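You operate a simulated robot arm through the tools that you are given. There is no shell and no other tool. Be economical: measure what you need, move in short steps, check, and stop when the job is done.

You run a simulated robot arm. Do the job below in one go: nothing can be reset, and whatever is moved stays where it is left.

Task
Put things in order on the top of the packing bench. At the end: the purple flask stands where the blue cup stood; the black cylinder stands on top of the green block; the blue cup from the top of the packing bench stands where the yellow torch stood; the yellow torch is on the red tin (marked "GREASE"); whatever was shut is shut again. Leave all else as you found it, and nothing knocked over.
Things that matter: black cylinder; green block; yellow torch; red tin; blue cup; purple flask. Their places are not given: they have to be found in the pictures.

The check looks at the end state, three seconds after you hand in, the way a careful person would. Anything else that was tipped, shoved, dropped, spilled or broken makes it a failure.

Robot
A 7-joint arm with a two-finger parallel gripper, fixed in place. Base frame: the origin is at the foot of the arm, x ahead of it, y to its left, z up; the work surface is at about z = 0. Units: m, degrees, N and s.
With the tool pointing down near the work surface it reaches from about 0.24 to 0.62 m from the base axis. Its first joint turns from -66.0 to 66.0 degrees. Payload 2.6 kg.
The TCP is the grasp point between the finger pads, 0.03 m short of the fingertips. In the tool frame z runs along the fingers and y along their closing line. The gripper opens to 0.094 m. The fingers are 0.028 m wide and 0.01 m thick; the gripper's body (0.05 by 0.096 m) begins 0.055 m behind the TCP.
Orientation is told as [roll, pitch, yaw] about the base's x, y, z axes, in that order, counted from this pose: with the fingers straight down and closing along the base's y, the tool's x points along the base's -x, its y along +y and its z along -z.

Tools
- The arm moves only by the tool jog_arm. Its argument "moves" is a list of rows, each a list of 3 entries, a list of its own where there are three numbers: the shift along the tool's x, y, z in units of 200 mm (1.0 is 200 mm), then the turn, a rotation vector about the tool's x, y, z in units of 120 degrees (1.0 is 120 degrees), then the finger opening in m, from 0 to 0.094. In form: [[[x, y, z], [wx, wy, wz], hand], ...]. A call has 1 to 12 rows; each row is the pose to reach, as a shift and turn from the pose commanded when the call began, along the tool's axes at that moment. A call with a number of a shift or a turn outside -1 to 1 is refused whole. A row lasts 0.2 s, in which the tool goes at most 0.05 m and 8.6 degrees; a call with a longer step from one row to the next is refused whole, and so is a gripper value outside its range. A pose out of reach is approached as far as the arm can. The call stops where the force on the tool passes 40 N (or 10 N more than at its start, if that is more) or the arm is blocked; 0.2 s more then pass. Each finger travels about 0.072 m/s and halts on what it meets, pressing with about 36 N; the grip force reading is that of the motor and also rises with nothing between the fingers. The clock runs only during rows and for 0.2 s after the last one: add rows that repeat a pose to give the fingers time. It gives the time, the measured TCP pose, the force on the tool (base axes), the opening and the grip force at its end, in the units of the frame above (readings bear some noise).
- Cameras (640 x 400 px; columns grow to the right, rows downward): "scene" is fixed at [0.0245, 0.4222, 0.5678]; the picture's right is [-0.88, -0.48, 0.00], its down [-0.25, 0.46, -0.85] and it looks along [0.41, -0.75, -0.53] (base axes); focal length 334 px, centre (320, 200). "wrist" rides on the gripper at [-0.037, 0, -0.058] in the tool frame; the picture's right is [0.00, -1.00, 0.00], its down [0.97, 0.00, -0.24] and it looks along [0.24, 0.00, 0.97] (tool axes); focal length 218 px, centre (320, 200).
- grab_frame(camera): a new picture of that camera. The clock stands still meanwhile.
- pixel_to_xyz(camera, pixels): for up to 12 pixels [column, row] of the newest picture of that camera ("zoom" is the newest enlarged one), the place [x, y, z] in the base frame of the surface seen there, good to about 0.002 m. The clock stands still meanwhile.
- enlarge(camera, box): a new picture of the part [left, top, right, bottom] of that camera's present view, enlarged. The clock stands still meanwhile.
- sign_off(): hands the job in; it is judged then, once.

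Work in short steps. Measure before you move; look again where a grasp or a placing could have gone wrong, and mend it. You have 80 turns and 34 pictures in all, those below and enlarged ones among them. Open the gripper and draw the arm clear of the work before you hand the job in, unless the task says otherwise; then end with one line.

The tools are called after "Emit:" as name(argument=value, ...) on one line, values as JSON. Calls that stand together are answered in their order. jog_arm: Moves the arm, as the interface text tells. Its arguments: {"type":"object","properties":{"moves":{"type":"array","items":{"type":"array"}}},"required":["moves"]} The other tools are called the same way: grab_frame (camera) takes a picture; pixel_to_xyz (camera, pixels) gives the place of the surface under pixels of a picture; enlarge (camera, box) takes an enlarged picture of a part of a camera's view; sign_off () hands the job in.

At the start:

```text
time_s: 0.0
eef_pos: [0.2484, -0.2806, 0.3615]
tcp_rot: [0.0, -0.1, 0.0]
wrist_force: [-0.2, 0.4, -0.2]
opening: 0.0942
gripper_force: 0.0
```

scene: 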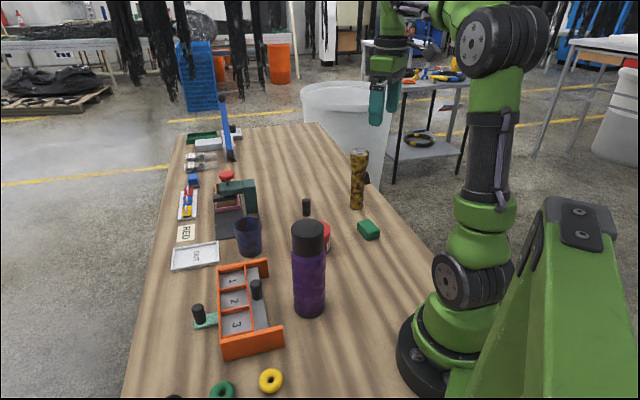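
wrist: 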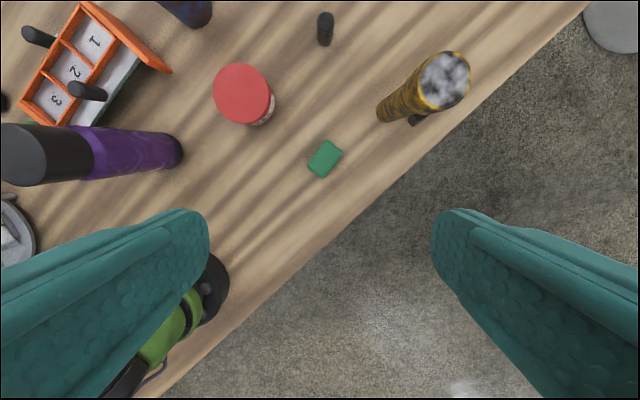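

The pictures show the flask (308,270), red tin (327,237), cup (248,237), torch (358,180), green block (369,230) and a black cylinder (306,207). I'll measure these points and look closer.

Emit:
enlarge(camera="scene", box=[160, 100, 400, 250])

Emit:
enlarge(camera="scene", box=[150, 220, 438, 400])

Emit:
pixel_to_xyz(camera="wrist", pixels=[[325, 18], [325, 40], [243, 92], [325, 158], [445, 80], [382, 112], [180, 150], [20, 155], [210, 15], [416, 119], [215, 98], [272, 98]])

Emit:
pixel_to_xyz(camera="scene", pixels=[[306, 201], [306, 210], [308, 224], [308, 300], [248, 222], [248, 250], [358, 153], [357, 200], [369, 224], [369, 234], [327, 240], [366, 178]])

```text
2.67 times, centred on (280, 175) of scene
```

zoom: 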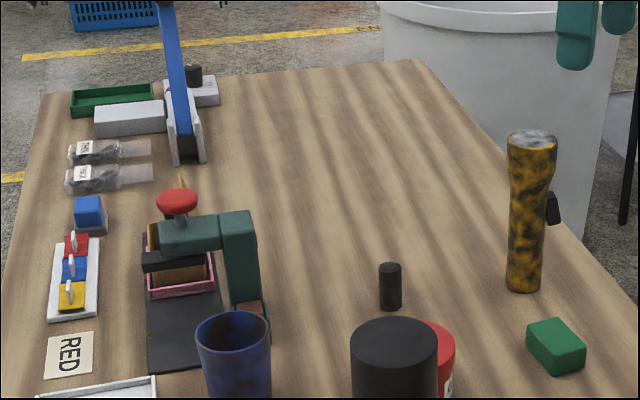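

```text
2.22 times, centred on (294, 310) of scene
```

zoom: 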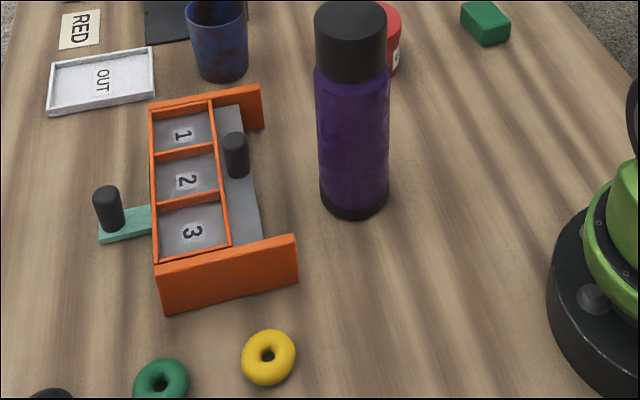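

```text
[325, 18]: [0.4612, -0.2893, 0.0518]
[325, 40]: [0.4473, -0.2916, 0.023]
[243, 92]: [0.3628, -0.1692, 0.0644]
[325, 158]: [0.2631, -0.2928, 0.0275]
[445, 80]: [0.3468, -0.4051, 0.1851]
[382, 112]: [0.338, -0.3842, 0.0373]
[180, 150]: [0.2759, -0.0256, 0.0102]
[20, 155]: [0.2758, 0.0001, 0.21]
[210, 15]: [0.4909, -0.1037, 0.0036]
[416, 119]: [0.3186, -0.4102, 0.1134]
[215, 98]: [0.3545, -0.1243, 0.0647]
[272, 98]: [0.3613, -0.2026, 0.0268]
```

```text
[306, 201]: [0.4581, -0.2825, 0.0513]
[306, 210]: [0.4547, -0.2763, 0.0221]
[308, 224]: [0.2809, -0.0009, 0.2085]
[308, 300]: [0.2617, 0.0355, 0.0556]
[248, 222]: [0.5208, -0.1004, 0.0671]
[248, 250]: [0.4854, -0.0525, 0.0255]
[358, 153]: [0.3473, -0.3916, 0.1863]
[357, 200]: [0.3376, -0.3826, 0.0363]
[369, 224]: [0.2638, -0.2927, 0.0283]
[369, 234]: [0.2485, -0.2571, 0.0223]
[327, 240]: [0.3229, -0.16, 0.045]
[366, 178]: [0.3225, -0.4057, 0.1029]
```

Cylinder is near (0.456,-0.285), torch (0.347,-0.395), block (0.26,-0.29), tin (0.35,-0.16), cup (0.49,-0.09) and flask (0.275,0.01). I'll move above the right-hand group and look straight down.

Emit:
jog_arm(moves=[[[-0.2, -0.1, 0], [0, 0, 0], 0.094], [[-0.4, -0.2, 0], [0, 0, 0], 0.094], [[-0.55, -0.3, 0], [0, 0, 0], 0.094], [[-0.55, -0.3, 0], [0, 0, 0], 0.094]])

Emit:
grab_frame(camera="wrist")

```text
time_s: 1.0
eef_pos: [0.3588, -0.3406, 0.3611]
tcp_rot: [0.0, 0.0, 0.0]
wrist_force: [-0.9, 0.9, -0.6]
opening: 0.0941
gripper_force: 0.0
```

```text
29 pictures are left
```

wrist: 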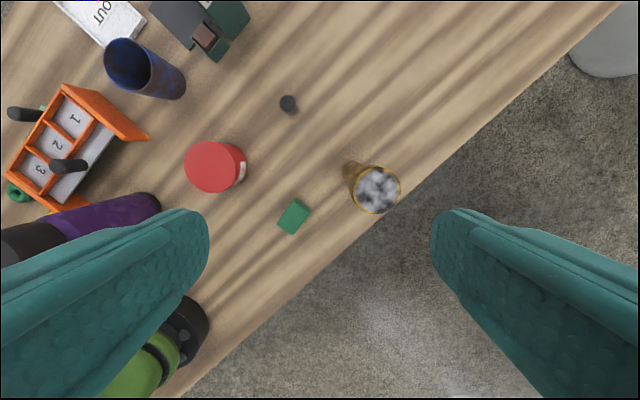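

The torch (377,190), block (294,217), tin (214,167) and cylinder (288,103) are all visible from above. I'll enlarge and measure their outlines.

Emit:
enlarge(camera="wrist", box=[170, 80, 426, 240])

Emit:
pixel_to_xyz(camera="wrist", pixels=[[377, 190], [357, 190], [397, 190], [377, 170], [377, 210], [288, 102], [283, 206], [303, 228], [278, 224], [309, 210], [188, 167], [232, 167]])

```text
2.50 times, centred on (298, 160) of wrist
```

zoom: 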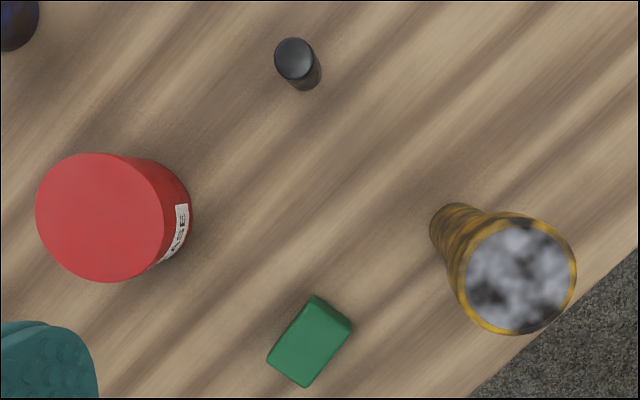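

```text
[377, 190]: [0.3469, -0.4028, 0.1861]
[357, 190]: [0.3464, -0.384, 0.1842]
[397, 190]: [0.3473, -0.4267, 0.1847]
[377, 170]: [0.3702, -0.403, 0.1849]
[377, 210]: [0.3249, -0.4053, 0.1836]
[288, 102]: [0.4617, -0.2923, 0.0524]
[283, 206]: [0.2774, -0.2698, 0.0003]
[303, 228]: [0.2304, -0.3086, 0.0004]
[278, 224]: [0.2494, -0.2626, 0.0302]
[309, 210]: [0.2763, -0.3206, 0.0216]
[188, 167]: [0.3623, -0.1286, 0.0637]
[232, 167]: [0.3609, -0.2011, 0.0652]
```

I'll query the block's top corners, the tin centre and the torch base precisely from the zoomed picture.

Emit:
pixel_to_xyz(camera="zoom", pixels=[[100, 217], [295, 57], [517, 272], [311, 303], [342, 328], [304, 382], [272, 354], [307, 342], [345, 325], [318, 299], [436, 225], [40, 217]])

Emit:
pixel_to_xyz(camera="wrist", pixels=[[130, 62], [106, 65], [152, 65], [160, 95], [130, 40], [130, 85]])

```text
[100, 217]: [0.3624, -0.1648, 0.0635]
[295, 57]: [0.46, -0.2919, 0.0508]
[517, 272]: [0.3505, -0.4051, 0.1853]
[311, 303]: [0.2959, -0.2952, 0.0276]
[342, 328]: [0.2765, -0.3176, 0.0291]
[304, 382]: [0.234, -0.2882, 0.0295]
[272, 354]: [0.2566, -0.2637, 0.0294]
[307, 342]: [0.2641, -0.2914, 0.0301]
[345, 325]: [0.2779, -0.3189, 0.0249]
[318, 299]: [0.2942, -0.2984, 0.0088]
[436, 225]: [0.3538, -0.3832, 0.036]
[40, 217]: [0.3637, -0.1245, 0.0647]
```

```text
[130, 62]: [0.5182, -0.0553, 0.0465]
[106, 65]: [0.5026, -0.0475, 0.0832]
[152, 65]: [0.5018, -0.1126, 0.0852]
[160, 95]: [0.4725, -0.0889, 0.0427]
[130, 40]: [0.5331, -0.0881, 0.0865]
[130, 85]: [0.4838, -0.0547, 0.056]
```

Positions found: cylinder (0.460,-0.292), block top centre (0.266,-0.291), tin (0.362,-0.165), torch (0.350,-0.404), cup ~(0.50,-0.08). I go over the cylinder first and come partly down.

Emit:
jog_arm(moves=[[[-0.2, 0.09, 0], [0, 0, 0], 0.07], [[-0.4, 0.18, 0], [0, 0, 0], 0.07], [[-0.51, 0.243, 0.1], [0, 0, 0], 0.07], [[-0.51, 0.243, 0.34], [0, 0, 0], 0.07], [[-0.51, 0.243, 0.58], [0, 0, 0], 0.07], [[-0.51, 0.243, 0.82], [0, 0, 0], 0.07], [[-0.51, 0.243, 1.0], [0, 0, 0], 0.07], [[-0.51, 0.243, 1.0], [0, 0, 0], 0.07]])

Emit:
grab_frame(camera="wrist")

```text
time_s: 2.8
eef_pos: [0.4591, -0.2941, 0.1581]
tcp_rot: [0.1, 0.0, -0.1]
wrist_force: [0.3, -0.8, -0.7]
opening: 0.0699
gripper_force: 0.0
out of reach, approached as far as the arm can: row 2, 3
```

```text
27 pictures are left
```

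wrist: 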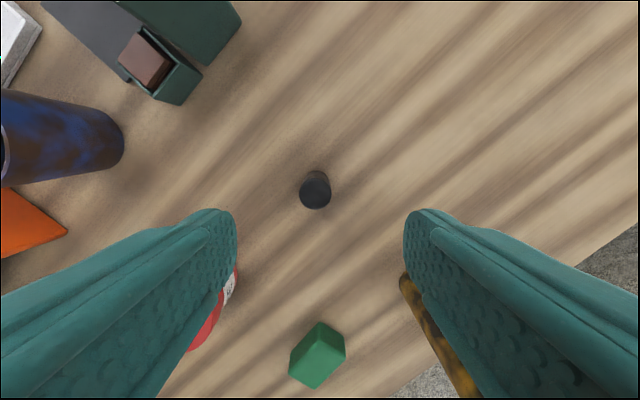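

The cylinder sits at (316,190). I check its place again before coming down.

Emit:
pixel_to_xyz(camera="wrist", pixels=[[315, 193], [301, 193], [330, 193], [315, 207], [315, 178]])

```text
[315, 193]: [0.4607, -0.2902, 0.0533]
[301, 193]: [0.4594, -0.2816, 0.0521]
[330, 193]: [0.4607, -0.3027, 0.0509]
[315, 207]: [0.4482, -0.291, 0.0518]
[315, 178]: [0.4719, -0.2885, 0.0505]
```

The cylinder is centred under the tool, so I descend and close.

Emit:
jog_arm(moves=[[[0, 0.005, 0.2], [0, 0, 0], 0.07], [[0, 0.005, 0.4], [0, 0, 0], 0.07], [[0, 0.005, 0.55], [0, 0, 0], 0.07], [[0, 0.005, 0.6], [0, 0, 0], 0.07], [[0, 0.005, 0.6], [0, 0, 0], 0.07], [[0, 0.005, 0.6], [0, 0, 0], 0.04], [[0, 0.005, 0.6], [0, 0, 0], 0.015], [[0, 0.005, 0.6], [0, 0, 0], 0.015], [[0, 0.005, 0.6], [0, 0, 0], 0.015]])

```text
time_s: 4.8
eef_pos: [0.4609, -0.2931, 0.0418]
tcp_rot: [0.0, 0.0, 0.0]
wrist_force: [0.8, -0.7, -0.4]
opening: 0.0241
gripper_force: 35.7
```

The cylinder is held (opening 0.024). I lift and carry it above the green block.

Emit:
jog_arm(moves=[[[0, 0, -0.2], [0, 0, 0], 0.015], [[0, 0, -0.4], [0, 0, 0], 0.015], [[0.1, 0, -0.6], [0, 0, 0], 0.015], [[0.3, 0, -0.6], [0, 0, 0], 0.015], [[0.5, 0, -0.6], [0, 0, 0], 0.015], [[0.7, 0, -0.6], [0, 0, 0], 0.015], [[0.9, 0, -0.6], [0, 0, 0], 0.015], [[0.972, 0, -0.5], [0, 0, 0], 0.015], [[0.972, 0, -0.35], [0, 0, 0], 0.015], [[0.972, 0, -0.35], [0, 0, 0], 0.015]])

Emit:
grab_frame(camera="wrist")

```text
time_s: 7.0
eef_pos: [0.2656, -0.292, 0.1134]
tcp_rot: [-0.1, 0.0, -0.1]
wrist_force: [-0.4, 0.2, -0.4]
opening: 0.024
gripper_force: 36.1
```

```text
26 pictures are left
```

wrist: 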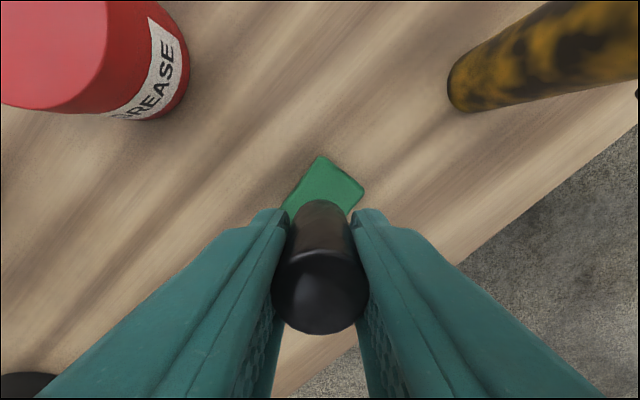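

The cylinder hangs over the block, as seen at (320,200). I lower it about 0.039 m and let go slowly.

Emit:
jog_arm(moves=[[[0, 0, 0.1], [0, 0, 0], 0.015], [[0, 0, 0.17], [0, 0, 0], 0.015], [[0, 0, 0.195], [0, 0, 0], 0.015], [[0, 0, 0.195], [0, 0, 0], 0.015]])

Emit:
enlarge(camera="scene", box=[290, 140, 450, 240])

```text
time_s: 8.0
eef_pos: [0.2657, -0.292, 0.0728]
tcp_rot: [0.0, 0.0, 0.0]
wrist_force: [-0.2, 0.1, -0.8]
opening: 0.0241
gripper_force: 35.9
```

```text
4.00 times, centred on (370, 190) of scene
```

zoom: 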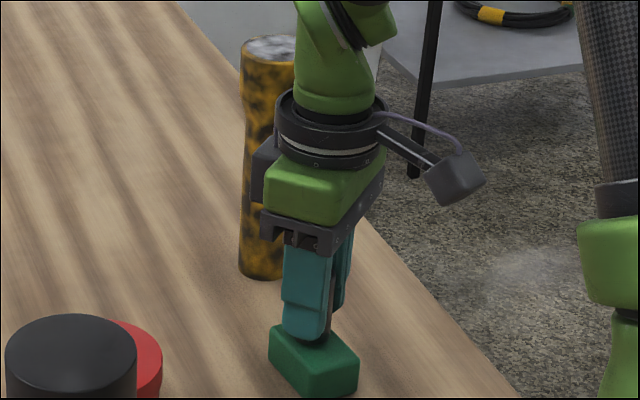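

No contact force yet, so I lower another 2 mm, open, and rise.

Emit:
jog_arm(moves=[[[0, 0, 0.008], [0, 0, 0], 0.015], [[0, 0, 0.008], [0, 0, 0], 0.015], [[0, 0, 0.008], [0, 0, 0], 0.03], [[0, 0, 0.008], [0, 0, 0], 0.06], [[0, 0, 0.008], [0, 0, 0], 0.06], [[0, 0, 0.008], [0, 0, 0], 0.06], [[0, 0, -0.15], [0, 0, 0], 0.06], [[0, 0, -0.35], [0, 0, 0], 0.06], [[0, 0, -0.55], [0, 0, 0], 0.09], [[0, 0, -0.78], [0, 0, 0], 0.09], [[0, 0, -1.0], [0, 0, 0], 0.09]])

Emit:
grab_frame(camera="wrist")

```text
time_s: 10.4
eef_pos: [0.2645, -0.2909, 0.2732]
tcp_rot: [0.0, 0.0, 0.0]
wrist_force: [0.5, 0.3, 0.1]
opening: 0.09
gripper_force: 0.1
```

```text
24 pictures are left
```

wrist: 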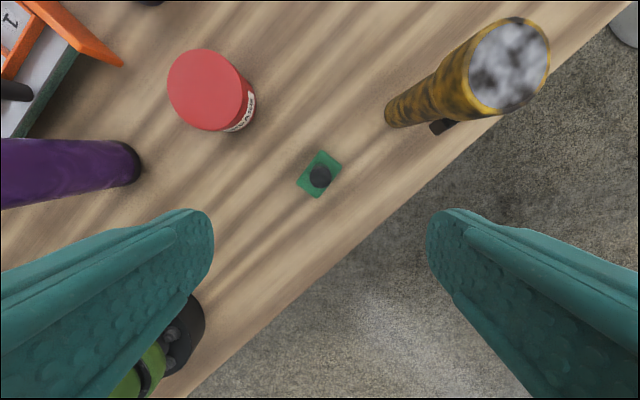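

The cylinder stands on the block at (319,175). Next is the torch: I measure its head, its base and the black clip at (440,127).

Emit:
pixel_to_xyz(camera="wrist", pixels=[[510, 65], [470, 65], [549, 65], [510, 18], [510, 112], [388, 115], [402, 127], [438, 127], [448, 124], [319, 175], [490, 28], [445, 95]])

Emit:
enlarge(camera="wrist", box=[360, 0, 600, 150])

```text
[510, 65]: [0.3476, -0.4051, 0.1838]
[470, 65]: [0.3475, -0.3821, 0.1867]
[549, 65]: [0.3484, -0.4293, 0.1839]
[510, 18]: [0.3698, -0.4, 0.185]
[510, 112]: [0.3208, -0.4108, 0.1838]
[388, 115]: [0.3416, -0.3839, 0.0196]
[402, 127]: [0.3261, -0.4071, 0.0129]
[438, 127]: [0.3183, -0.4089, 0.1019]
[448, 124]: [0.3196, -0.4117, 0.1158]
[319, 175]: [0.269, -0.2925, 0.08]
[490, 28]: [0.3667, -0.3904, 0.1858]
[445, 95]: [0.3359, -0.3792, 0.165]
```

```text
2.67 times, centred on (480, 75) of wrist
```

zoom: 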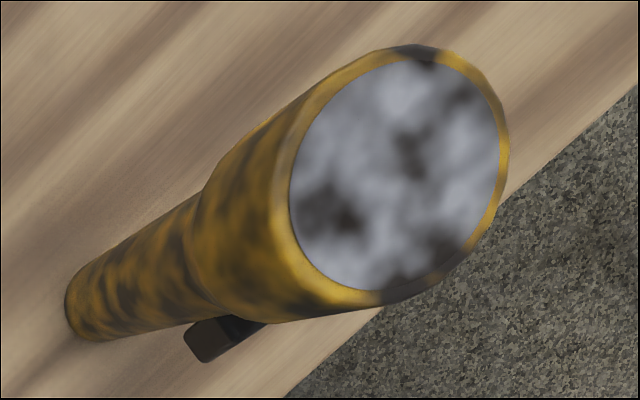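

The torch axis is about (0.347,-0.405) with a head 0.05 wide, and the clip is on the -x side, clear of y-closing fingers. I move over it and come down to z 0.150.

Emit:
jog_arm(moves=[[[-0.13, -0.19, 0], [0, 0, 0], 0.092], [[-0.26, -0.38, 0], [0, 0, 0], 0.092], [[-0.405, -0.57, 0], [0, 0, 0], 0.092], [[-0.405, -0.57, 0], [0, 0, 0], 0.092]])

Emit:
grab_frame(camera="wrist")

```text
time_s: 11.4
eef_pos: [0.3458, -0.4041, 0.2703]
tcp_rot: [0.1, 0.1, 0.0]
wrist_force: [-0.1, 0.1, -0.4]
opening: 0.092
gripper_force: 0.0
```

```text
22 pictures are left
```

wrist: 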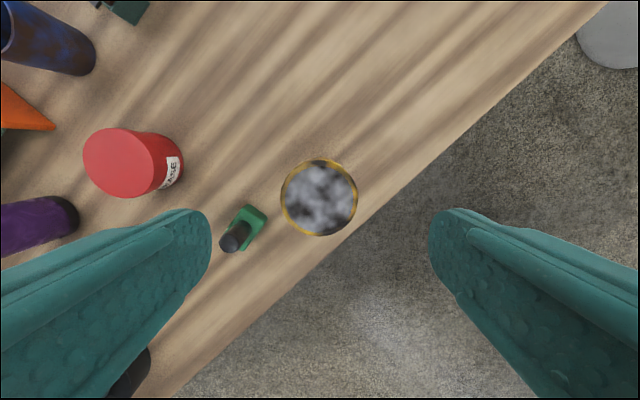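

The head is centred at column 320. I check its x before descending.

Emit:
pixel_to_xyz(camera="wrist", pixels=[[320, 197], [283, 197], [356, 197], [320, 162], [320, 234]])

Emit:
jog_arm(moves=[[[0, 0, 0.2], [0, 0, 0], 0.092], [[0, 0, 0.4], [0, 0, 0], 0.092], [[0, 0, 0.55], [0, 0, 0], 0.092], [[0, 0, 0.61], [0, 0, 0], 0.092], [[0, 0, 0.61], [0, 0, 0], 0.092]])

```text
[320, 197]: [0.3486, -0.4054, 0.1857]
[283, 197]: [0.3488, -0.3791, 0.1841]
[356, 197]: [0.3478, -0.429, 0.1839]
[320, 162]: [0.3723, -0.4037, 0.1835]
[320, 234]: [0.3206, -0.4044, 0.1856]
```

```text
time_s: 12.6
eef_pos: [0.3469, -0.4068, 0.1484]
tcp_rot: [-0.1, 0.0, 0.0]
wrist_force: [0.3, 0.1, 0.2]
opening: 0.092
gripper_force: 0.1
```

The tool is in place around the head, so I close gently.

Emit:
jog_arm(moves=[[[0, 0, 0], [0, 0, 0], 0.075], [[0, 0, 0], [0, 0, 0], 0.06], [[0, 0, 0], [0, 0, 0], 0.045], [[0, 0, 0], [0, 0, 0], 0.035], [[0, 0, 0], [0, 0, 0], 0.035], [[0, 0, 0], [0, 0, 0], 0.035], [[0, 0, 0], [0, 0, 0], 0.035]])

```text
time_s: 14.2
eef_pos: [0.3467, -0.4038, 0.15]
tcp_rot: [-0.1, 0.0, 0.0]
wrist_force: [0.7, 0.5, 0.3]
opening: 0.0533
gripper_force: 36.2
```

The torch is gripped at 0.053. I lift 0.11 m and start moving left toward the tin.

Emit:
jog_arm(moves=[[[0, 0, -0.15], [0, 0, 0], 0.035], [[0, 0, -0.35], [0, 0, 0], 0.035], [[0, 0, -0.55], [0, 0, 0], 0.035], [[-0.02, 0.15, -0.55], [0, 0, 0], 0.035], [[-0.04, 0.35, -0.55], [0, 0, 0], 0.035], [[-0.06, 0.55, -0.55], [0, 0, 0], 0.035], [[-0.078, 0.75, -0.55], [0, 0, 0], 0.035], [[-0.078, 0.85, -0.55], [0, 0, 0], 0.035], [[-0.078, 0.85, -0.55], [0, 0, 0], 0.035]])

Emit:
grab_frame(camera="wrist")

Emit:
grab_frame(camera="scene")

```text
time_s: 16.2
eef_pos: [0.3606, -0.2352, 0.2606]
tcp_rot: [0.0, 0.0, -0.1]
wrist_force: [1.3, 0.4, -1.5]
opening: 0.0534
gripper_force: 36.2
```

```text
21 pictures are left
```

wrist: 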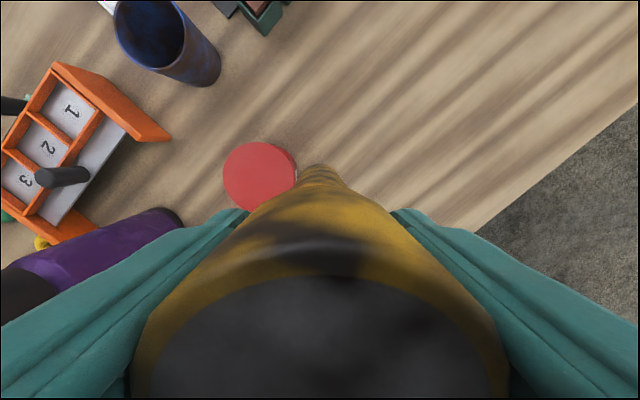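

```text
20 pictures are left
```

scene: 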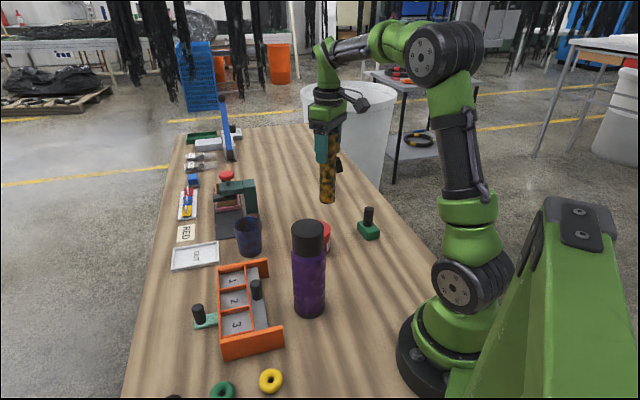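

The torch hangs upright. I measure the tin's top rim from this view before moving over it.

Emit:
pixel_to_xyz(camera="wrist", pixels=[[226, 178], [258, 178], [290, 178], [258, 146], [250, 205], [158, 30], [120, 30], [185, 55], [190, 20], [150, 3]])

```text
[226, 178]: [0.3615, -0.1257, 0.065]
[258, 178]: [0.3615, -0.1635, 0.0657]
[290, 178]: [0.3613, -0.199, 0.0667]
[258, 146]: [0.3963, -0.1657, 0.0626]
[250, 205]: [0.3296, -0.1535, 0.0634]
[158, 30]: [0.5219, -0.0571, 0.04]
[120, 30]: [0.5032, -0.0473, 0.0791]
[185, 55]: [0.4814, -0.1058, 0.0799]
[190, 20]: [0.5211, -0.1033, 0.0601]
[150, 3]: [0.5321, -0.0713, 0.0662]
```

Tin centre is (0.361,-0.163). I move over it and lower to just above the lid.

Emit:
jog_arm(moves=[[[0, 0.18, 0], [0, 0, 0], 0.035], [[0.005, 0.3575, 0], [0, 0, 0], 0.035], [[0.005, 0.3575, 0], [0, 0, 0], 0.035], [[0.005, 0.3575, 0.1], [0, 0, 0], 0.035], [[0.005, 0.3575, 0.18], [0, 0, 0], 0.035], [[0.005, 0.3575, 0.21], [0, 0, 0], 0.035], [[0.005, 0.3575, 0.21], [0, 0, 0], 0.035]])

Emit:
enlarge(camera="scene", box=[260, 120, 420, 260])

```text
time_s: 17.8
eef_pos: [0.3605, -0.1641, 0.219]
tcp_rot: [0.0, 0.0, 0.0]
wrist_force: [-0.9, -0.2, -2.7]
opening: 0.0534
gripper_force: 36.5
```

```text
2.86 times, centred on (340, 190) of scene
```

zoom: 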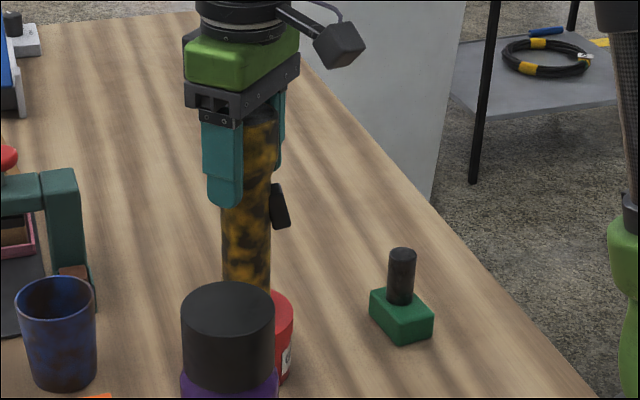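

The torch is a few mm above the lid. I lower 2.5 mm more and read the force.

Emit:
jog_arm(moves=[[[0, 0, 0.006], [0, 0, 0], 0.035], [[0, 0, 0.0125], [0, 0, 0], 0.035], [[0, 0, 0.0125], [0, 0, 0], 0.035]])

```text
time_s: 18.6
eef_pos: [0.3606, -0.1645, 0.2152]
tcp_rot: [0.0, 0.1, 0.0]
wrist_force: [0.1, -0.4, -1.6]
opening: 0.0535
gripper_force: 35.9
```

There's no clear contact yet; I go another 2 mm.

Emit:
jog_arm(moves=[[[0, 0, 0.005], [0, 0, 0], 0.035], [[0, 0, 0.01], [0, 0, 0], 0.035], [[0, 0, 0.01], [0, 0, 0], 0.035]])

```text
time_s: 19.4
eef_pos: [0.362, -0.1644, 0.2149]
tcp_rot: [-0.1, -0.1, 0.0]
wrist_force: [0.7, -0.2, -1.6]
opening: 0.0534
gripper_force: 35.9
```

Still free-hanging (-1.6 N); one more 1.5 mm step.

Emit:
jog_arm(moves=[[[0, 0, 0.004], [0, 0, 0], 0.035], [[0, 0, 0.0075], [0, 0, 0], 0.035], [[0, 0, 0.0075], [0, 0, 0], 0.035]])

Emit:
enlarge(camera="scene", box=[290, 170, 370, 260])

```text
time_s: 20.2
eef_pos: [0.3611, -0.1645, 0.2134]
tcp_rot: [0.0, -0.1, 0.0]
wrist_force: [-3.9, 1.7, 16.4]
opening: 0.0533
gripper_force: 36.2
```

```text
4.44 times, centred on (330, 215) of scene
```

zoom: 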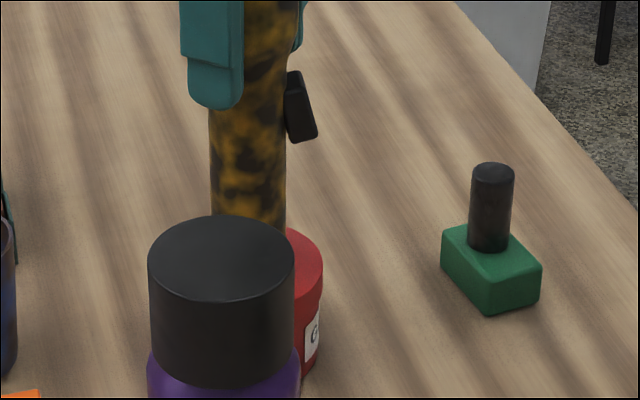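

Contact (16 N). I ease up half a millimetre, open evenly, and rise straight up.

Emit:
jog_arm(moves=[[[0, 0, -0.004], [0, 0, 0], 0.035], [[0, 0, -0.004], [0, 0, 0], 0.05], [[0, 0, -0.004], [0, 0, 0], 0.065], [[0, 0, -0.004], [0, 0, 0], 0.08], [[0, 0, -0.004], [0, 0, 0], 0.092], [[0, 0, -0.004], [0, 0, 0], 0.092], [[0, 0, -0.1], [0, 0, 0], 0.092], [[0, 0, -0.25], [0, 0, 0], 0.092], [[0, 0, -0.4], [0, 0, 0], 0.092], [[0, 0, -0.55], [0, 0, 0], 0.092], [[0, 0, -0.55], [0, 0, 0], 0.092]])

Emit:
grab_frame(camera="wrist")

```text
time_s: 22.6
eef_pos: [0.3618, -0.1653, 0.3234]
tcp_rot: [0.0, 0.0, 0.0]
wrist_force: [0.3, -0.6, 1.2]
opening: 0.092
gripper_force: 0.0
```

```text
17 pictures are left
```

wrist: 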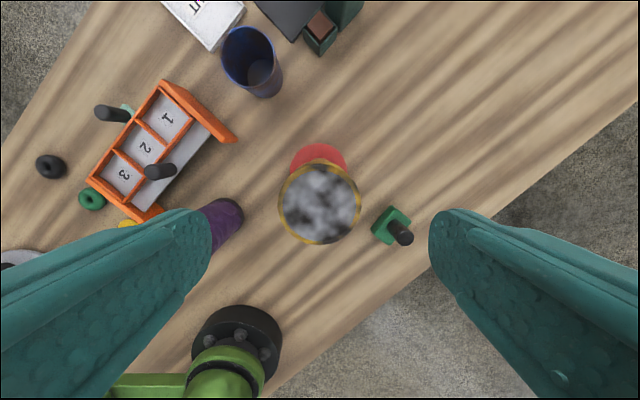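

The torch stands on the tin at (320,203). Next is the cup at (250,60): I measure its rim and zoom in.

Emit:
enlarge(camera="wrist", box=[190, 0, 350, 100])

```text
4.00 times, centred on (270, 50) of wrist
```

zoom: 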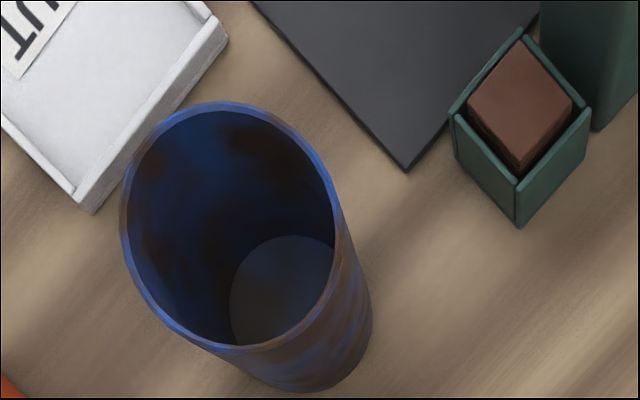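

The cup looks empty or nearly so (I'll keep it upright). I measure the rim and the neighbours.

Emit:
pixel_to_xyz(camera="zoom", pixels=[[123, 220], [338, 230], [215, 104], [238, 347], [280, 280], [367, 310], [320, 388], [407, 168], [215, 40], [90, 205], [460, 130], [517, 215]])

```text
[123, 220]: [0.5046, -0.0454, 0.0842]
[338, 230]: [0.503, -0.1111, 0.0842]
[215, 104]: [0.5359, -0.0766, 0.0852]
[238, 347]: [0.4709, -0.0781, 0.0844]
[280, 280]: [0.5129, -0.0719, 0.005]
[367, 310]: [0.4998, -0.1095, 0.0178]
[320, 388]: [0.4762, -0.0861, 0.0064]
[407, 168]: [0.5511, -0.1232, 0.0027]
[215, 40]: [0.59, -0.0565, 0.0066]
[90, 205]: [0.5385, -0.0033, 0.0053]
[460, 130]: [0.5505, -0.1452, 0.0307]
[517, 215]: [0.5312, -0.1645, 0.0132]
```

Cup centre is (0.5035,-0.078), rim 0.066 wide, 0.085 high. I move over it at z≈0.16, clearing the torch before descending.

Emit:
jog_arm(moves=[[[-0.19, 0.12, 0], [0, 0, 0], 0.092], [[-0.38, 0.24, 0.02], [0, 0, 0], 0.092], [[-0.57, 0.34, 0.1], [0, 0, 0], 0.092], [[-0.7095, 0.4275, 0.25], [0, 0, 0], 0.092], [[-0.7095, 0.4275, 0.45], [0, 0, 0], 0.092], [[-0.7095, 0.4275, 0.65], [0, 0, 0], 0.092], [[-0.7095, 0.4275, 0.8125], [0, 0, 0], 0.092], [[-0.7095, 0.4275, 0.8125], [0, 0, 0], 0.092]])

Emit:
grab_frame(camera="wrist")

```text
time_s: 24.4
eef_pos: [0.5036, -0.0777, 0.1579]
tcp_rot: [0.0, 0.0, 0.0]
wrist_force: [-0.7, -0.8, 0.0]
opening: 0.0922
gripper_force: 0.1
```

```text
15 pictures are left
```

wrist: 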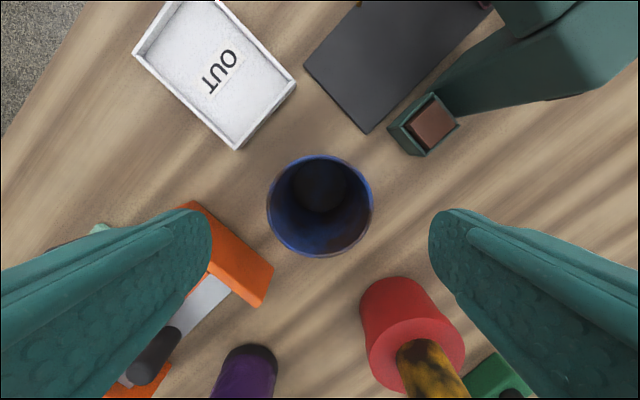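

The cup is centred at (320,205), but the orange drawer wall's corner (270,268) is near the left finger's path. I measure both.

Emit:
pixel_to_xyz(camera="wrist", pixels=[[272, 268], [263, 305], [240, 240], [268, 205], [372, 205], [320, 157], [320, 257], [195, 205], [262, 285], [320, 185]])

```text
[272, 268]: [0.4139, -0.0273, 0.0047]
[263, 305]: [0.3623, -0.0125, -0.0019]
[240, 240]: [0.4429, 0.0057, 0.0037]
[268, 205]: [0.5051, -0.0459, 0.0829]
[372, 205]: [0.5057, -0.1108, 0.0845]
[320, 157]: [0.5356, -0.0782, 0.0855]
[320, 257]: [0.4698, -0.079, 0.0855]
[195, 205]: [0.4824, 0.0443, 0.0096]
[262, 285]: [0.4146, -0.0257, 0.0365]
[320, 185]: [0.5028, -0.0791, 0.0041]
```

Obstacles are clear (drawer ends at x≈0.44 near there), and the cup centre is (0.503,-0.078). I descend to z 0.055 and close.

Emit:
jog_arm(moves=[[[0, 0, 0.2], [0, 0, 0], 0.092], [[0, 0, 0.4], [0, 0, 0], 0.092], [[0, 0, 0.525], [0, 0, 0], 0.092], [[0, 0, 0.525], [0, 0, 0], 0.092], [[0, 0, 0.525], [0, 0, 0], 0.08], [[0, 0, 0.525], [0, 0, 0], 0.07], [[0, 0, 0.525], [0, 0, 0], 0.055], [[0, 0, 0.525], [0, 0, 0], 0.05], [[0, 0, 0.525], [0, 0, 0], 0.05]])

```text
time_s: 26.4
eef_pos: [0.5022, -0.0774, 0.0557]
tcp_rot: [0.1, 0.0, 0.0]
wrist_force: [0.4, -0.3, 0.1]
opening: 0.0662
gripper_force: 36.0
```

The cup is held (0.066). I lift straight up, then carry it right along x≈0.47, between the press and the torch.

Emit:
jog_arm(moves=[[[0, 0, -0.15], [0, 0, 0], 0.05], [[0, 0, -0.35], [0, 0, 0], 0.05], [[0, 0, -0.55], [0, 0, 0], 0.05], [[0.05, 0, -0.75], [0, 0, 0], 0.05], [[0.16, -0.06, -0.8], [0, 0, 0], 0.05], [[0.16, -0.25, -0.8], [0, 0, 0], 0.05], [[0.16, -0.45, -0.8], [0, 0, 0], 0.05], [[0.16, -0.65, -0.8], [0, 0, 0], 0.05], [[0.16, -0.83, -0.8], [0, 0, 0], 0.05], [[0.16, -1.0, -0.8], [0, 0, 0], 0.05], [[0.16, -1.0, -0.8], [0, 0, 0], 0.05]])

```text
time_s: 28.8
eef_pos: [0.4689, -0.2803, 0.2156]
tcp_rot: [0.0, 0.0, 0.0]
wrist_force: [-0.6, 0.0, -0.8]
opening: 0.0659
gripper_force: 35.8
```

Now I go diagonally to above the torch's old place and descend partway.

Emit:
jog_arm(moves=[[[0.16, -0.16, 0], [0, 0, 0], 0.05], [[0.32, -0.32, 0], [0, 0, 0], 0.05], [[0.48, -0.48, 0], [0, 0, 0], 0.05], [[0.6225, -0.6325, 0.05], [0, 0, 0], 0.05], [[0.6225, -0.6325, 0.25], [0, 0, 0], 0.05], [[0.6225, -0.6325, 0.45], [0, 0, 0], 0.05], [[0.6225, -0.6325, 0.6], [0, 0, 0], 0.05], [[0.6225, -0.6325, 0.6], [0, 0, 0], 0.05]])

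Emit:
grab_frame(camera="scene")

```text
time_s: 30.6
eef_pos: [0.3474, -0.4064, 0.0925]
tcp_rot: [0.0, 0.0, 0.0]
wrist_force: [0.2, -0.6, -1.3]
opening: 0.0661
gripper_force: 35.8
```

```text
14 pictures are left
```

scene: 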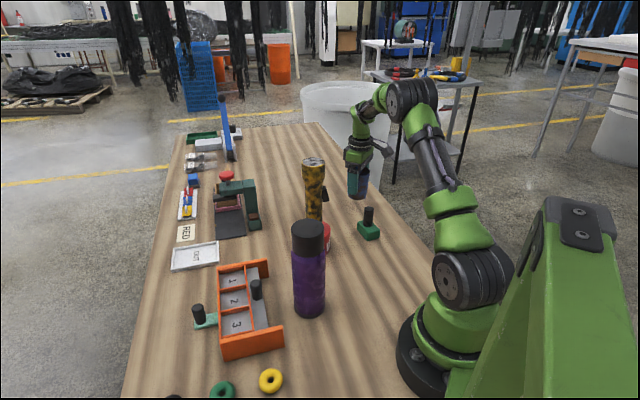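

The cup is above its place. I lower it to just about the table.

Emit:
jog_arm(moves=[[[0, 0, 0.1], [0, 0, 0], 0.05], [[0, 0, 0.17], [0, 0, 0], 0.05], [[0, 0, 0.19], [0, 0, 0], 0.05], [[0, 0, 0.2], [0, 0, 0], 0.05], [[0, 0, 0.2], [0, 0, 0], 0.05]])

```text
time_s: 31.8
eef_pos: [0.3465, -0.4055, 0.0547]
tcp_rot: [0.0, -0.1, 0.0]
wrist_force: [-2.2, 1.8, 6.5]
opening: 0.0661
gripper_force: 36.3
```

Contact at 6.5 N. I open and rise.

Emit:
jog_arm(moves=[[[0, 0, 0], [0, 0, 0], 0.07], [[0, 0, 0], [0, 0, 0], 0.08], [[0, 0, 0], [0, 0, 0], 0.092], [[0, 0, 0], [0, 0, 0], 0.092], [[0, 0, -0.15], [0, 0, 0], 0.092], [[0, 0, -0.35], [0, 0, 0], 0.092], [[0, 0, -0.6], [0, 0, 0], 0.092], [[0, 0, -0.8], [0, 0, 0], 0.092], [[0, 0, -1.0], [0, 0, 0], 0.092]])

Emit:
grab_frame(camera="wrist")

```text
time_s: 33.8
eef_pos: [0.3466, -0.4061, 0.2566]
tcp_rot: [0.1, 0.0, 0.0]
wrist_force: [0.0, -0.7, -0.1]
opening: 0.0922
gripper_force: 0.1
```

```text
13 pictures are left
```

wrist: 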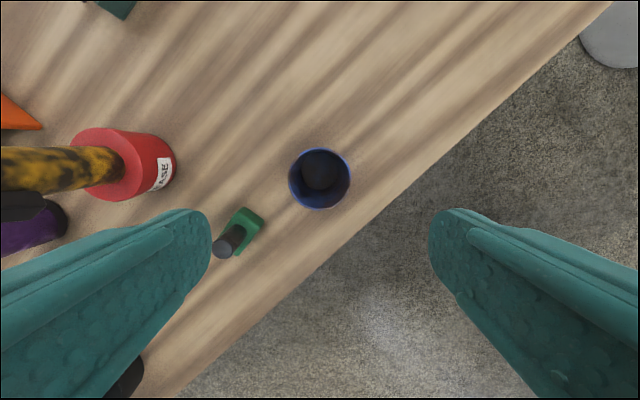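

The cup stands upright at (320,180). Next the flask: I rise and move toward it, staying above torch-top height and at x≈0.28.

Emit:
jog_arm(moves=[[[0.05, 0.05, -0.1], [0, 0, 0], 0.092], [[0.15, 0.15, -0.2], [0, 0, 0], 0.092], [[0.25, 0.3, -0.275], [0, 0, 0], 0.092], [[0.335, 0.45, -0.275], [0, 0, 0], 0.092], [[0.335, 0.65, -0.275], [0, 0, 0], 0.092], [[0.335, 0.85, -0.275], [0, 0, 0], 0.092], [[0.335, 1.0, -0.275], [0, 0, 0], 0.092], [[0.335, 1.0, -0.275], [0, 0, 0], 0.092]])

Emit:
jog_arm(moves=[[[0, 0.2, 0], [0, 0, 0], 0.092], [[0, 0.4, 0], [0, 0, 0], 0.092], [[0, 0.6, 0], [0, 0, 0], 0.092], [[0, 0.6, 0], [0, 0, 0], 0.092]])

Emit:
grab_frame(camera="wrist")

```text
time_s: 35.6
eef_pos: [0.2775, -0.2041, 0.3103]
tcp_rot: [0.0, 0.1, -0.1]
wrist_force: [1.0, 0.1, 0.1]
opening: 0.0919
gripper_force: 0.0
```

```text
time_s: 36.6
eef_pos: [0.2797, -0.0838, 0.3128]
tcp_rot: [0.0, 0.0, 0.0]
wrist_force: [0.3, -0.1, 0.5]
opening: 0.0918
gripper_force: 0.1
```

```text
12 pictures are left
```

wrist: 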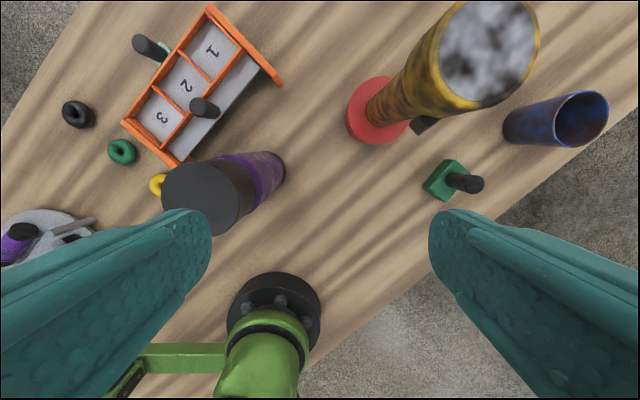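

There is another purple-and-black item on a grey disc at (20,240). I look closer before deciding.

Emit:
enlarge(camera="wrist", box=[0, 80, 288, 260])

Emit:
pixel_to_xyz(camera="wrist", pixels=[[209, 197], [163, 195], [255, 190], [209, 162], [205, 232], [283, 175], [20, 240], [22, 230], [40, 220], [270, 155], [277, 195]])

```text
2.22 times, centred on (144, 170) of wrist
```

zoom: 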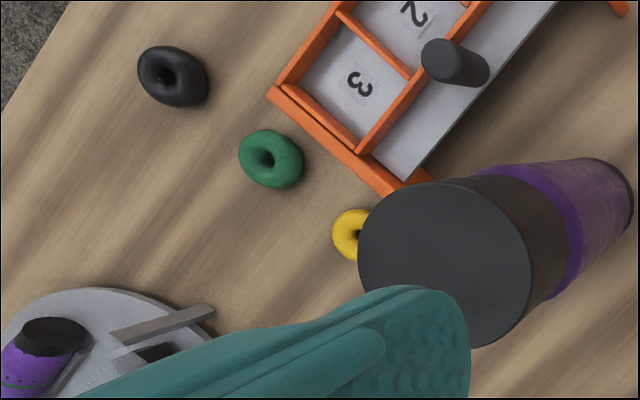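

```text
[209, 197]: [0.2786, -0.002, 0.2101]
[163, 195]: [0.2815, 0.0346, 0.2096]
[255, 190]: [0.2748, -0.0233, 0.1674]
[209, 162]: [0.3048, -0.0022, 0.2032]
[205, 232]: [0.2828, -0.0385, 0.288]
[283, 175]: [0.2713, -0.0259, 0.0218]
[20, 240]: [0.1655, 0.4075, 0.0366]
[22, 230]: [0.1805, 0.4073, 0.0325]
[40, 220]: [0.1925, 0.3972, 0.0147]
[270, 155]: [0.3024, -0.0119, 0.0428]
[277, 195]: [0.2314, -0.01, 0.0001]
```

That item lies on a far disc (0.17,0.41), low and out of reach, not the standing flask. The flask axis is about (0.277,0.004), and I move over it to verify.

Emit:
jog_arm(moves=[[[0.0, 0.2, 0], [0, 0, 0], 0.094], [[0.015, 0.4, 0], [0, 0, 0], 0.094], [[0.015, 0.4475, 0], [0, 0, 0], 0.094], [[0.015, 0.4475, 0], [0, 0, 0], 0.094]])

Emit:
grab_frame(camera="wrist")

```text
time_s: 37.6
eef_pos: [0.2765, 0.0047, 0.3112]
tcp_rot: [-0.1, -0.1, 0.0]
wrist_force: [-0.2, -0.6, 0.3]
opening: 0.0939
gripper_force: 0.0
```

```text
10 pictures are left
```

wrist: 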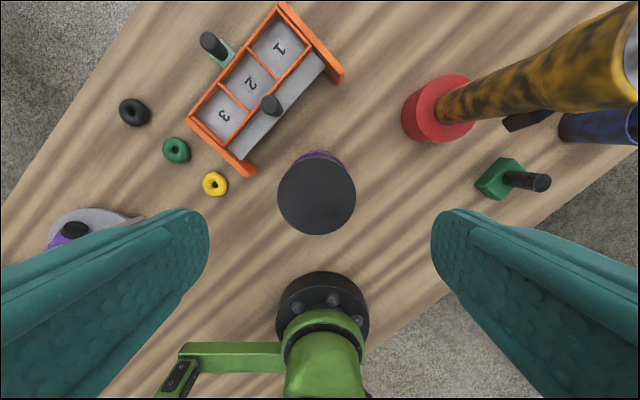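

The cap is at (317,196), nearly centred. I measure its edges.

Emit:
pixel_to_xyz(camera="wrist", pixels=[[317, 196], [280, 196], [354, 196], [317, 160], [317, 232], [245, 172], [340, 80]])

```text
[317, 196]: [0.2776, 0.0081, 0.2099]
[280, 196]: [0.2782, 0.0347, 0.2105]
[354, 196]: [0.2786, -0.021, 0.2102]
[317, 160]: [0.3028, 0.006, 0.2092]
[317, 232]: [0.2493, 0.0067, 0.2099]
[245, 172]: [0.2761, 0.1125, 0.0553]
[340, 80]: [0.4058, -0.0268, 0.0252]
```

Flask axis is (0.2765,0.007), cap top 0.210. I descend to z 0.164 (hand body just above the cap), gripping the upper body.

Emit:
jog_arm(moves=[[[0, 0.01, 0.15], [0, 0, 0], 0.094], [[0, 0.01, 0.35], [0, 0, 0], 0.094], [[0, 0.01, 0.55], [0, 0, 0], 0.094], [[0, 0.01, 0.68], [0, 0, 0], 0.094], [[0, 0.01, 0.73], [0, 0, 0], 0.094], [[0, 0.01, 0.73], [0, 0, 0], 0.094]])

```text
time_s: 39.0
eef_pos: [0.277, 0.0067, 0.1645]
tcp_rot: [0.0, 0.0, 0.0]
wrist_force: [-0.2, 0.4, -0.5]
opening: 0.0939
gripper_force: 0.0
```

No contact on the way down. I close the fingers.

Emit:
jog_arm(moves=[[[0, 0, 0], [0, 0, 0], 0.08], [[0, 0, 0], [0, 0, 0], 0.068], [[0, 0, 0], [0, 0, 0], 0.055], [[0, 0, 0], [0, 0, 0], 0.045], [[0, 0, 0], [0, 0, 0], 0.045], [[0, 0, 0], [0, 0, 0], 0.045]])

Emit:
jog_arm(moves=[[[0, 0, -0.1], [0, 0, 0], 0.045], [[0, 0, -0.2], [0, 0, 0], 0.045], [[0, 0, -0.2], [0, 0, 0], 0.045]])

Emit:
grab_frame(camera="scene")

```text
time_s: 40.4
eef_pos: [0.2762, 0.0081, 0.1641]
tcp_rot: [0.0, 0.1, 0.0]
wrist_force: [-0.1, 0.2, -0.6]
opening: 0.0635
gripper_force: 35.8
```

```text
time_s: 41.2
eef_pos: [0.2755, 0.0063, 0.2053]
tcp_rot: [-0.1, 0.0, 0.0]
wrist_force: [1.0, 0.0, -4.6]
opening: 0.0637
gripper_force: 35.6
```

```text
9 pictures are left
```

scene: 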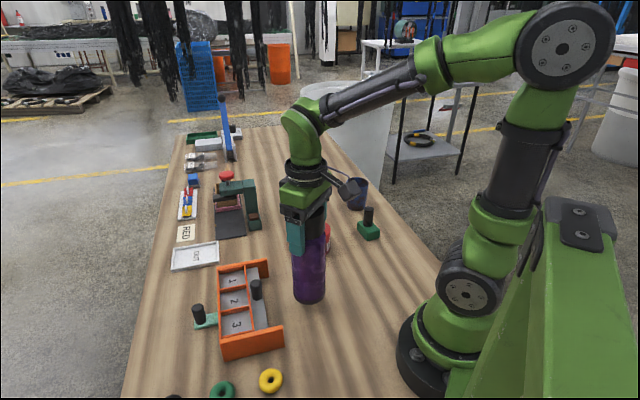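

The flask is lifted cleanly. I raise it further and carry it toward the cup's old place, above the drawer unit.

Emit:
jog_arm(moves=[[[0, 0, -0.2], [0, 0, 0], 0.045], [[0, 0, -0.4], [0, 0, 0], 0.045], [[-0.15, -0.05, -0.4], [0, 0, 0], 0.045], [[-0.32, -0.1, -0.4], [0, 0, 0], 0.045], [[-0.5, -0.16, -0.4], [0, 0, 0], 0.045], [[-0.68, -0.22, -0.4], [0, 0, 0], 0.045], [[-0.85, -0.3, -0.4], [0, 0, 0], 0.045], [[-0.98, -0.38, -0.38], [0, 0, 0], 0.045], [[-0.98, -0.38, -0.38], [0, 0, 0], 0.045]])

```text
time_s: 43.2
eef_pos: [0.4734, -0.0696, 0.2815]
tcp_rot: [0.1, 0.0, 0.0]
wrist_force: [0.0, 0.1, -4.8]
opening: 0.0634
gripper_force: 36.4
```

Now over to the exact spot (0.5035,-0.078) and down to about 8 mm above the table.

Emit:
jog_arm(moves=[[[-0.1525, -0.0465, 0], [0, 0, 0], 0.045], [[-0.1525, -0.0465, 0.15], [0, 0, 0], 0.045], [[-0.1525, -0.0465, 0.35], [0, 0, 0], 0.045], [[-0.1525, -0.0465, 0.5], [0, 0, 0], 0.045], [[-0.1525, -0.0465, 0.54], [0, 0, 0], 0.045], [[-0.1525, -0.0465, 0.54], [0, 0, 0], 0.045]])

Emit:
grab_frame(camera="scene")

```text
time_s: 44.6
eef_pos: [0.5034, -0.0785, 0.1727]
tcp_rot: [0.0, 0.0, 0.0]
wrist_force: [0.0, 0.4, -3.6]
opening: 0.0634
gripper_force: 36.1
```

```text
8 pictures are left
```

scene: 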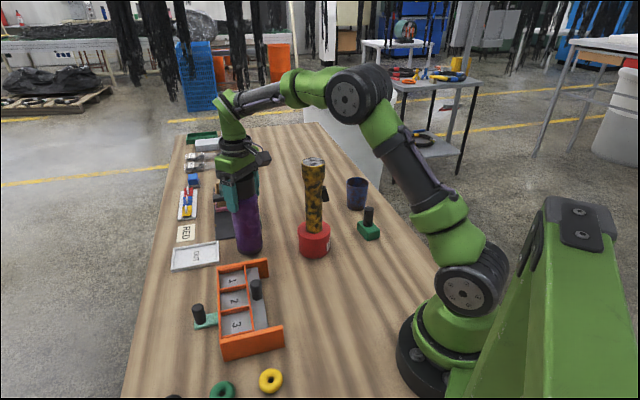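

The flask hangs upright above the cup's old place, and the torch, cup and cylinder all stand well. I lower the last 8 mm gently.

Emit:
jog_arm(moves=[[[0, 0, 0.02], [0, 0, 0], 0.045], [[0, 0, 0.035], [0, 0, 0], 0.045], [[0, 0, 0.042], [0, 0, 0], 0.045], [[0, 0, 0.042], [0, 0, 0], 0.045]])

```text
time_s: 45.6
eef_pos: [0.5039, -0.0812, 0.1642]
tcp_rot: [-0.1, -0.2, 0.0]
wrist_force: [-3.0, -1.8, 5.4]
opening: 0.0637
gripper_force: 35.7
```

Contact made (force went from -3.6 to +5.4 N). I open evenly and rise.

Emit:
jog_arm(moves=[[[0, 0, 0], [0, 0, 0], 0.07], [[0, 0, 0], [0, 0, 0], 0.08], [[0, 0, 0], [0, 0, 0], 0.094], [[0, 0, 0], [0, 0, 0], 0.094], [[0, 0, -0.1], [0, 0, 0], 0.094], [[0, 0, -0.25], [0, 0, 0], 0.094], [[0, 0, -0.4], [0, 0, 0], 0.094], [[0, 0, -0.55], [0, 0, 0], 0.094], [[0, 0, -0.6], [0, 0, 0], 0.094]])

Emit:
grab_frame(camera="wrist")

```text
time_s: 47.6
eef_pos: [0.5043, -0.0785, 0.2839]
tcp_rot: [-0.1, -0.1, 0.0]
wrist_force: [-0.7, 0.4, -0.4]
opening: 0.0941
gripper_force: 0.1
```

```text
7 pictures are left
```

wrist: 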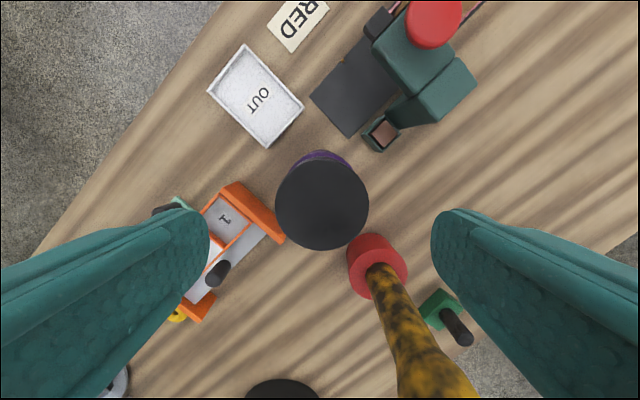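

The flask stands upright at (320,205). I draw the arm back over the empty area and up, clear of the torch, then take a last look.

Emit:
jog_arm(moves=[[[0.1, 0.15, -0.05], [0, 0, 0], 0.094], [[0.25, 0.28, -0.1], [0, 0, 0], 0.094], [[0.42, 0.38, -0.15], [0, 0, 0], 0.094], [[0.6, 0.45, -0.22], [0, 0, 0], 0.094], [[0.78, 0.5, -0.3], [0, 0, 0], 0.094], [[0.95, 0.55, -0.35], [0, 0, 0], 0.094], [[0.95, 0.55, -0.35], [0, 0, 0], 0.094]])

Emit:
grab_frame(camera="scene")

Emit:
grab_frame(camera="wrist")

```text
time_s: 49.2
eef_pos: [0.3125, 0.0296, 0.355]
tcp_rot: [0.0, 0.0, 0.1]
wrist_force: [0.0, 0.4, 1.2]
opening: 0.0942
gripper_force: 0.1
```

```text
6 pictures are left
```

scene: 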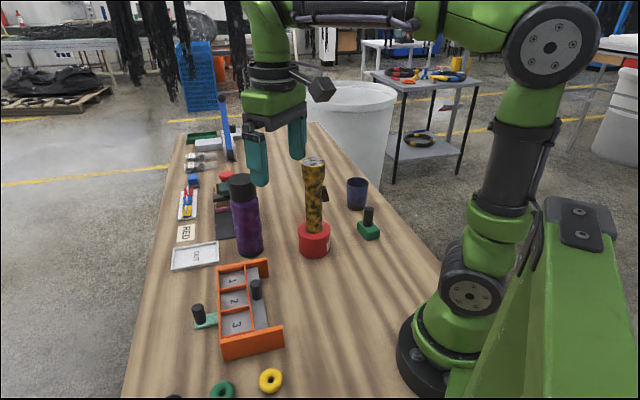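

```text
5 pictures are left
```

wrist: 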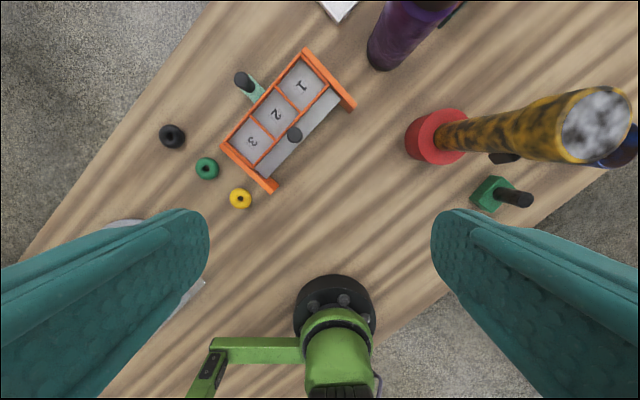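

Everything stands where it should, the gripper is empty and clear, and nothing else looks disturbed. I hand in.

Emit:
sign_off()

```text
The job is handed in.
```

I've handed the job in: the flask stands where the cup was, the cup where the torch was, the torch on the red tin and the black cylinder on the green block; I opened nothing, and nothing else looked moved or tipped in the last pictures.
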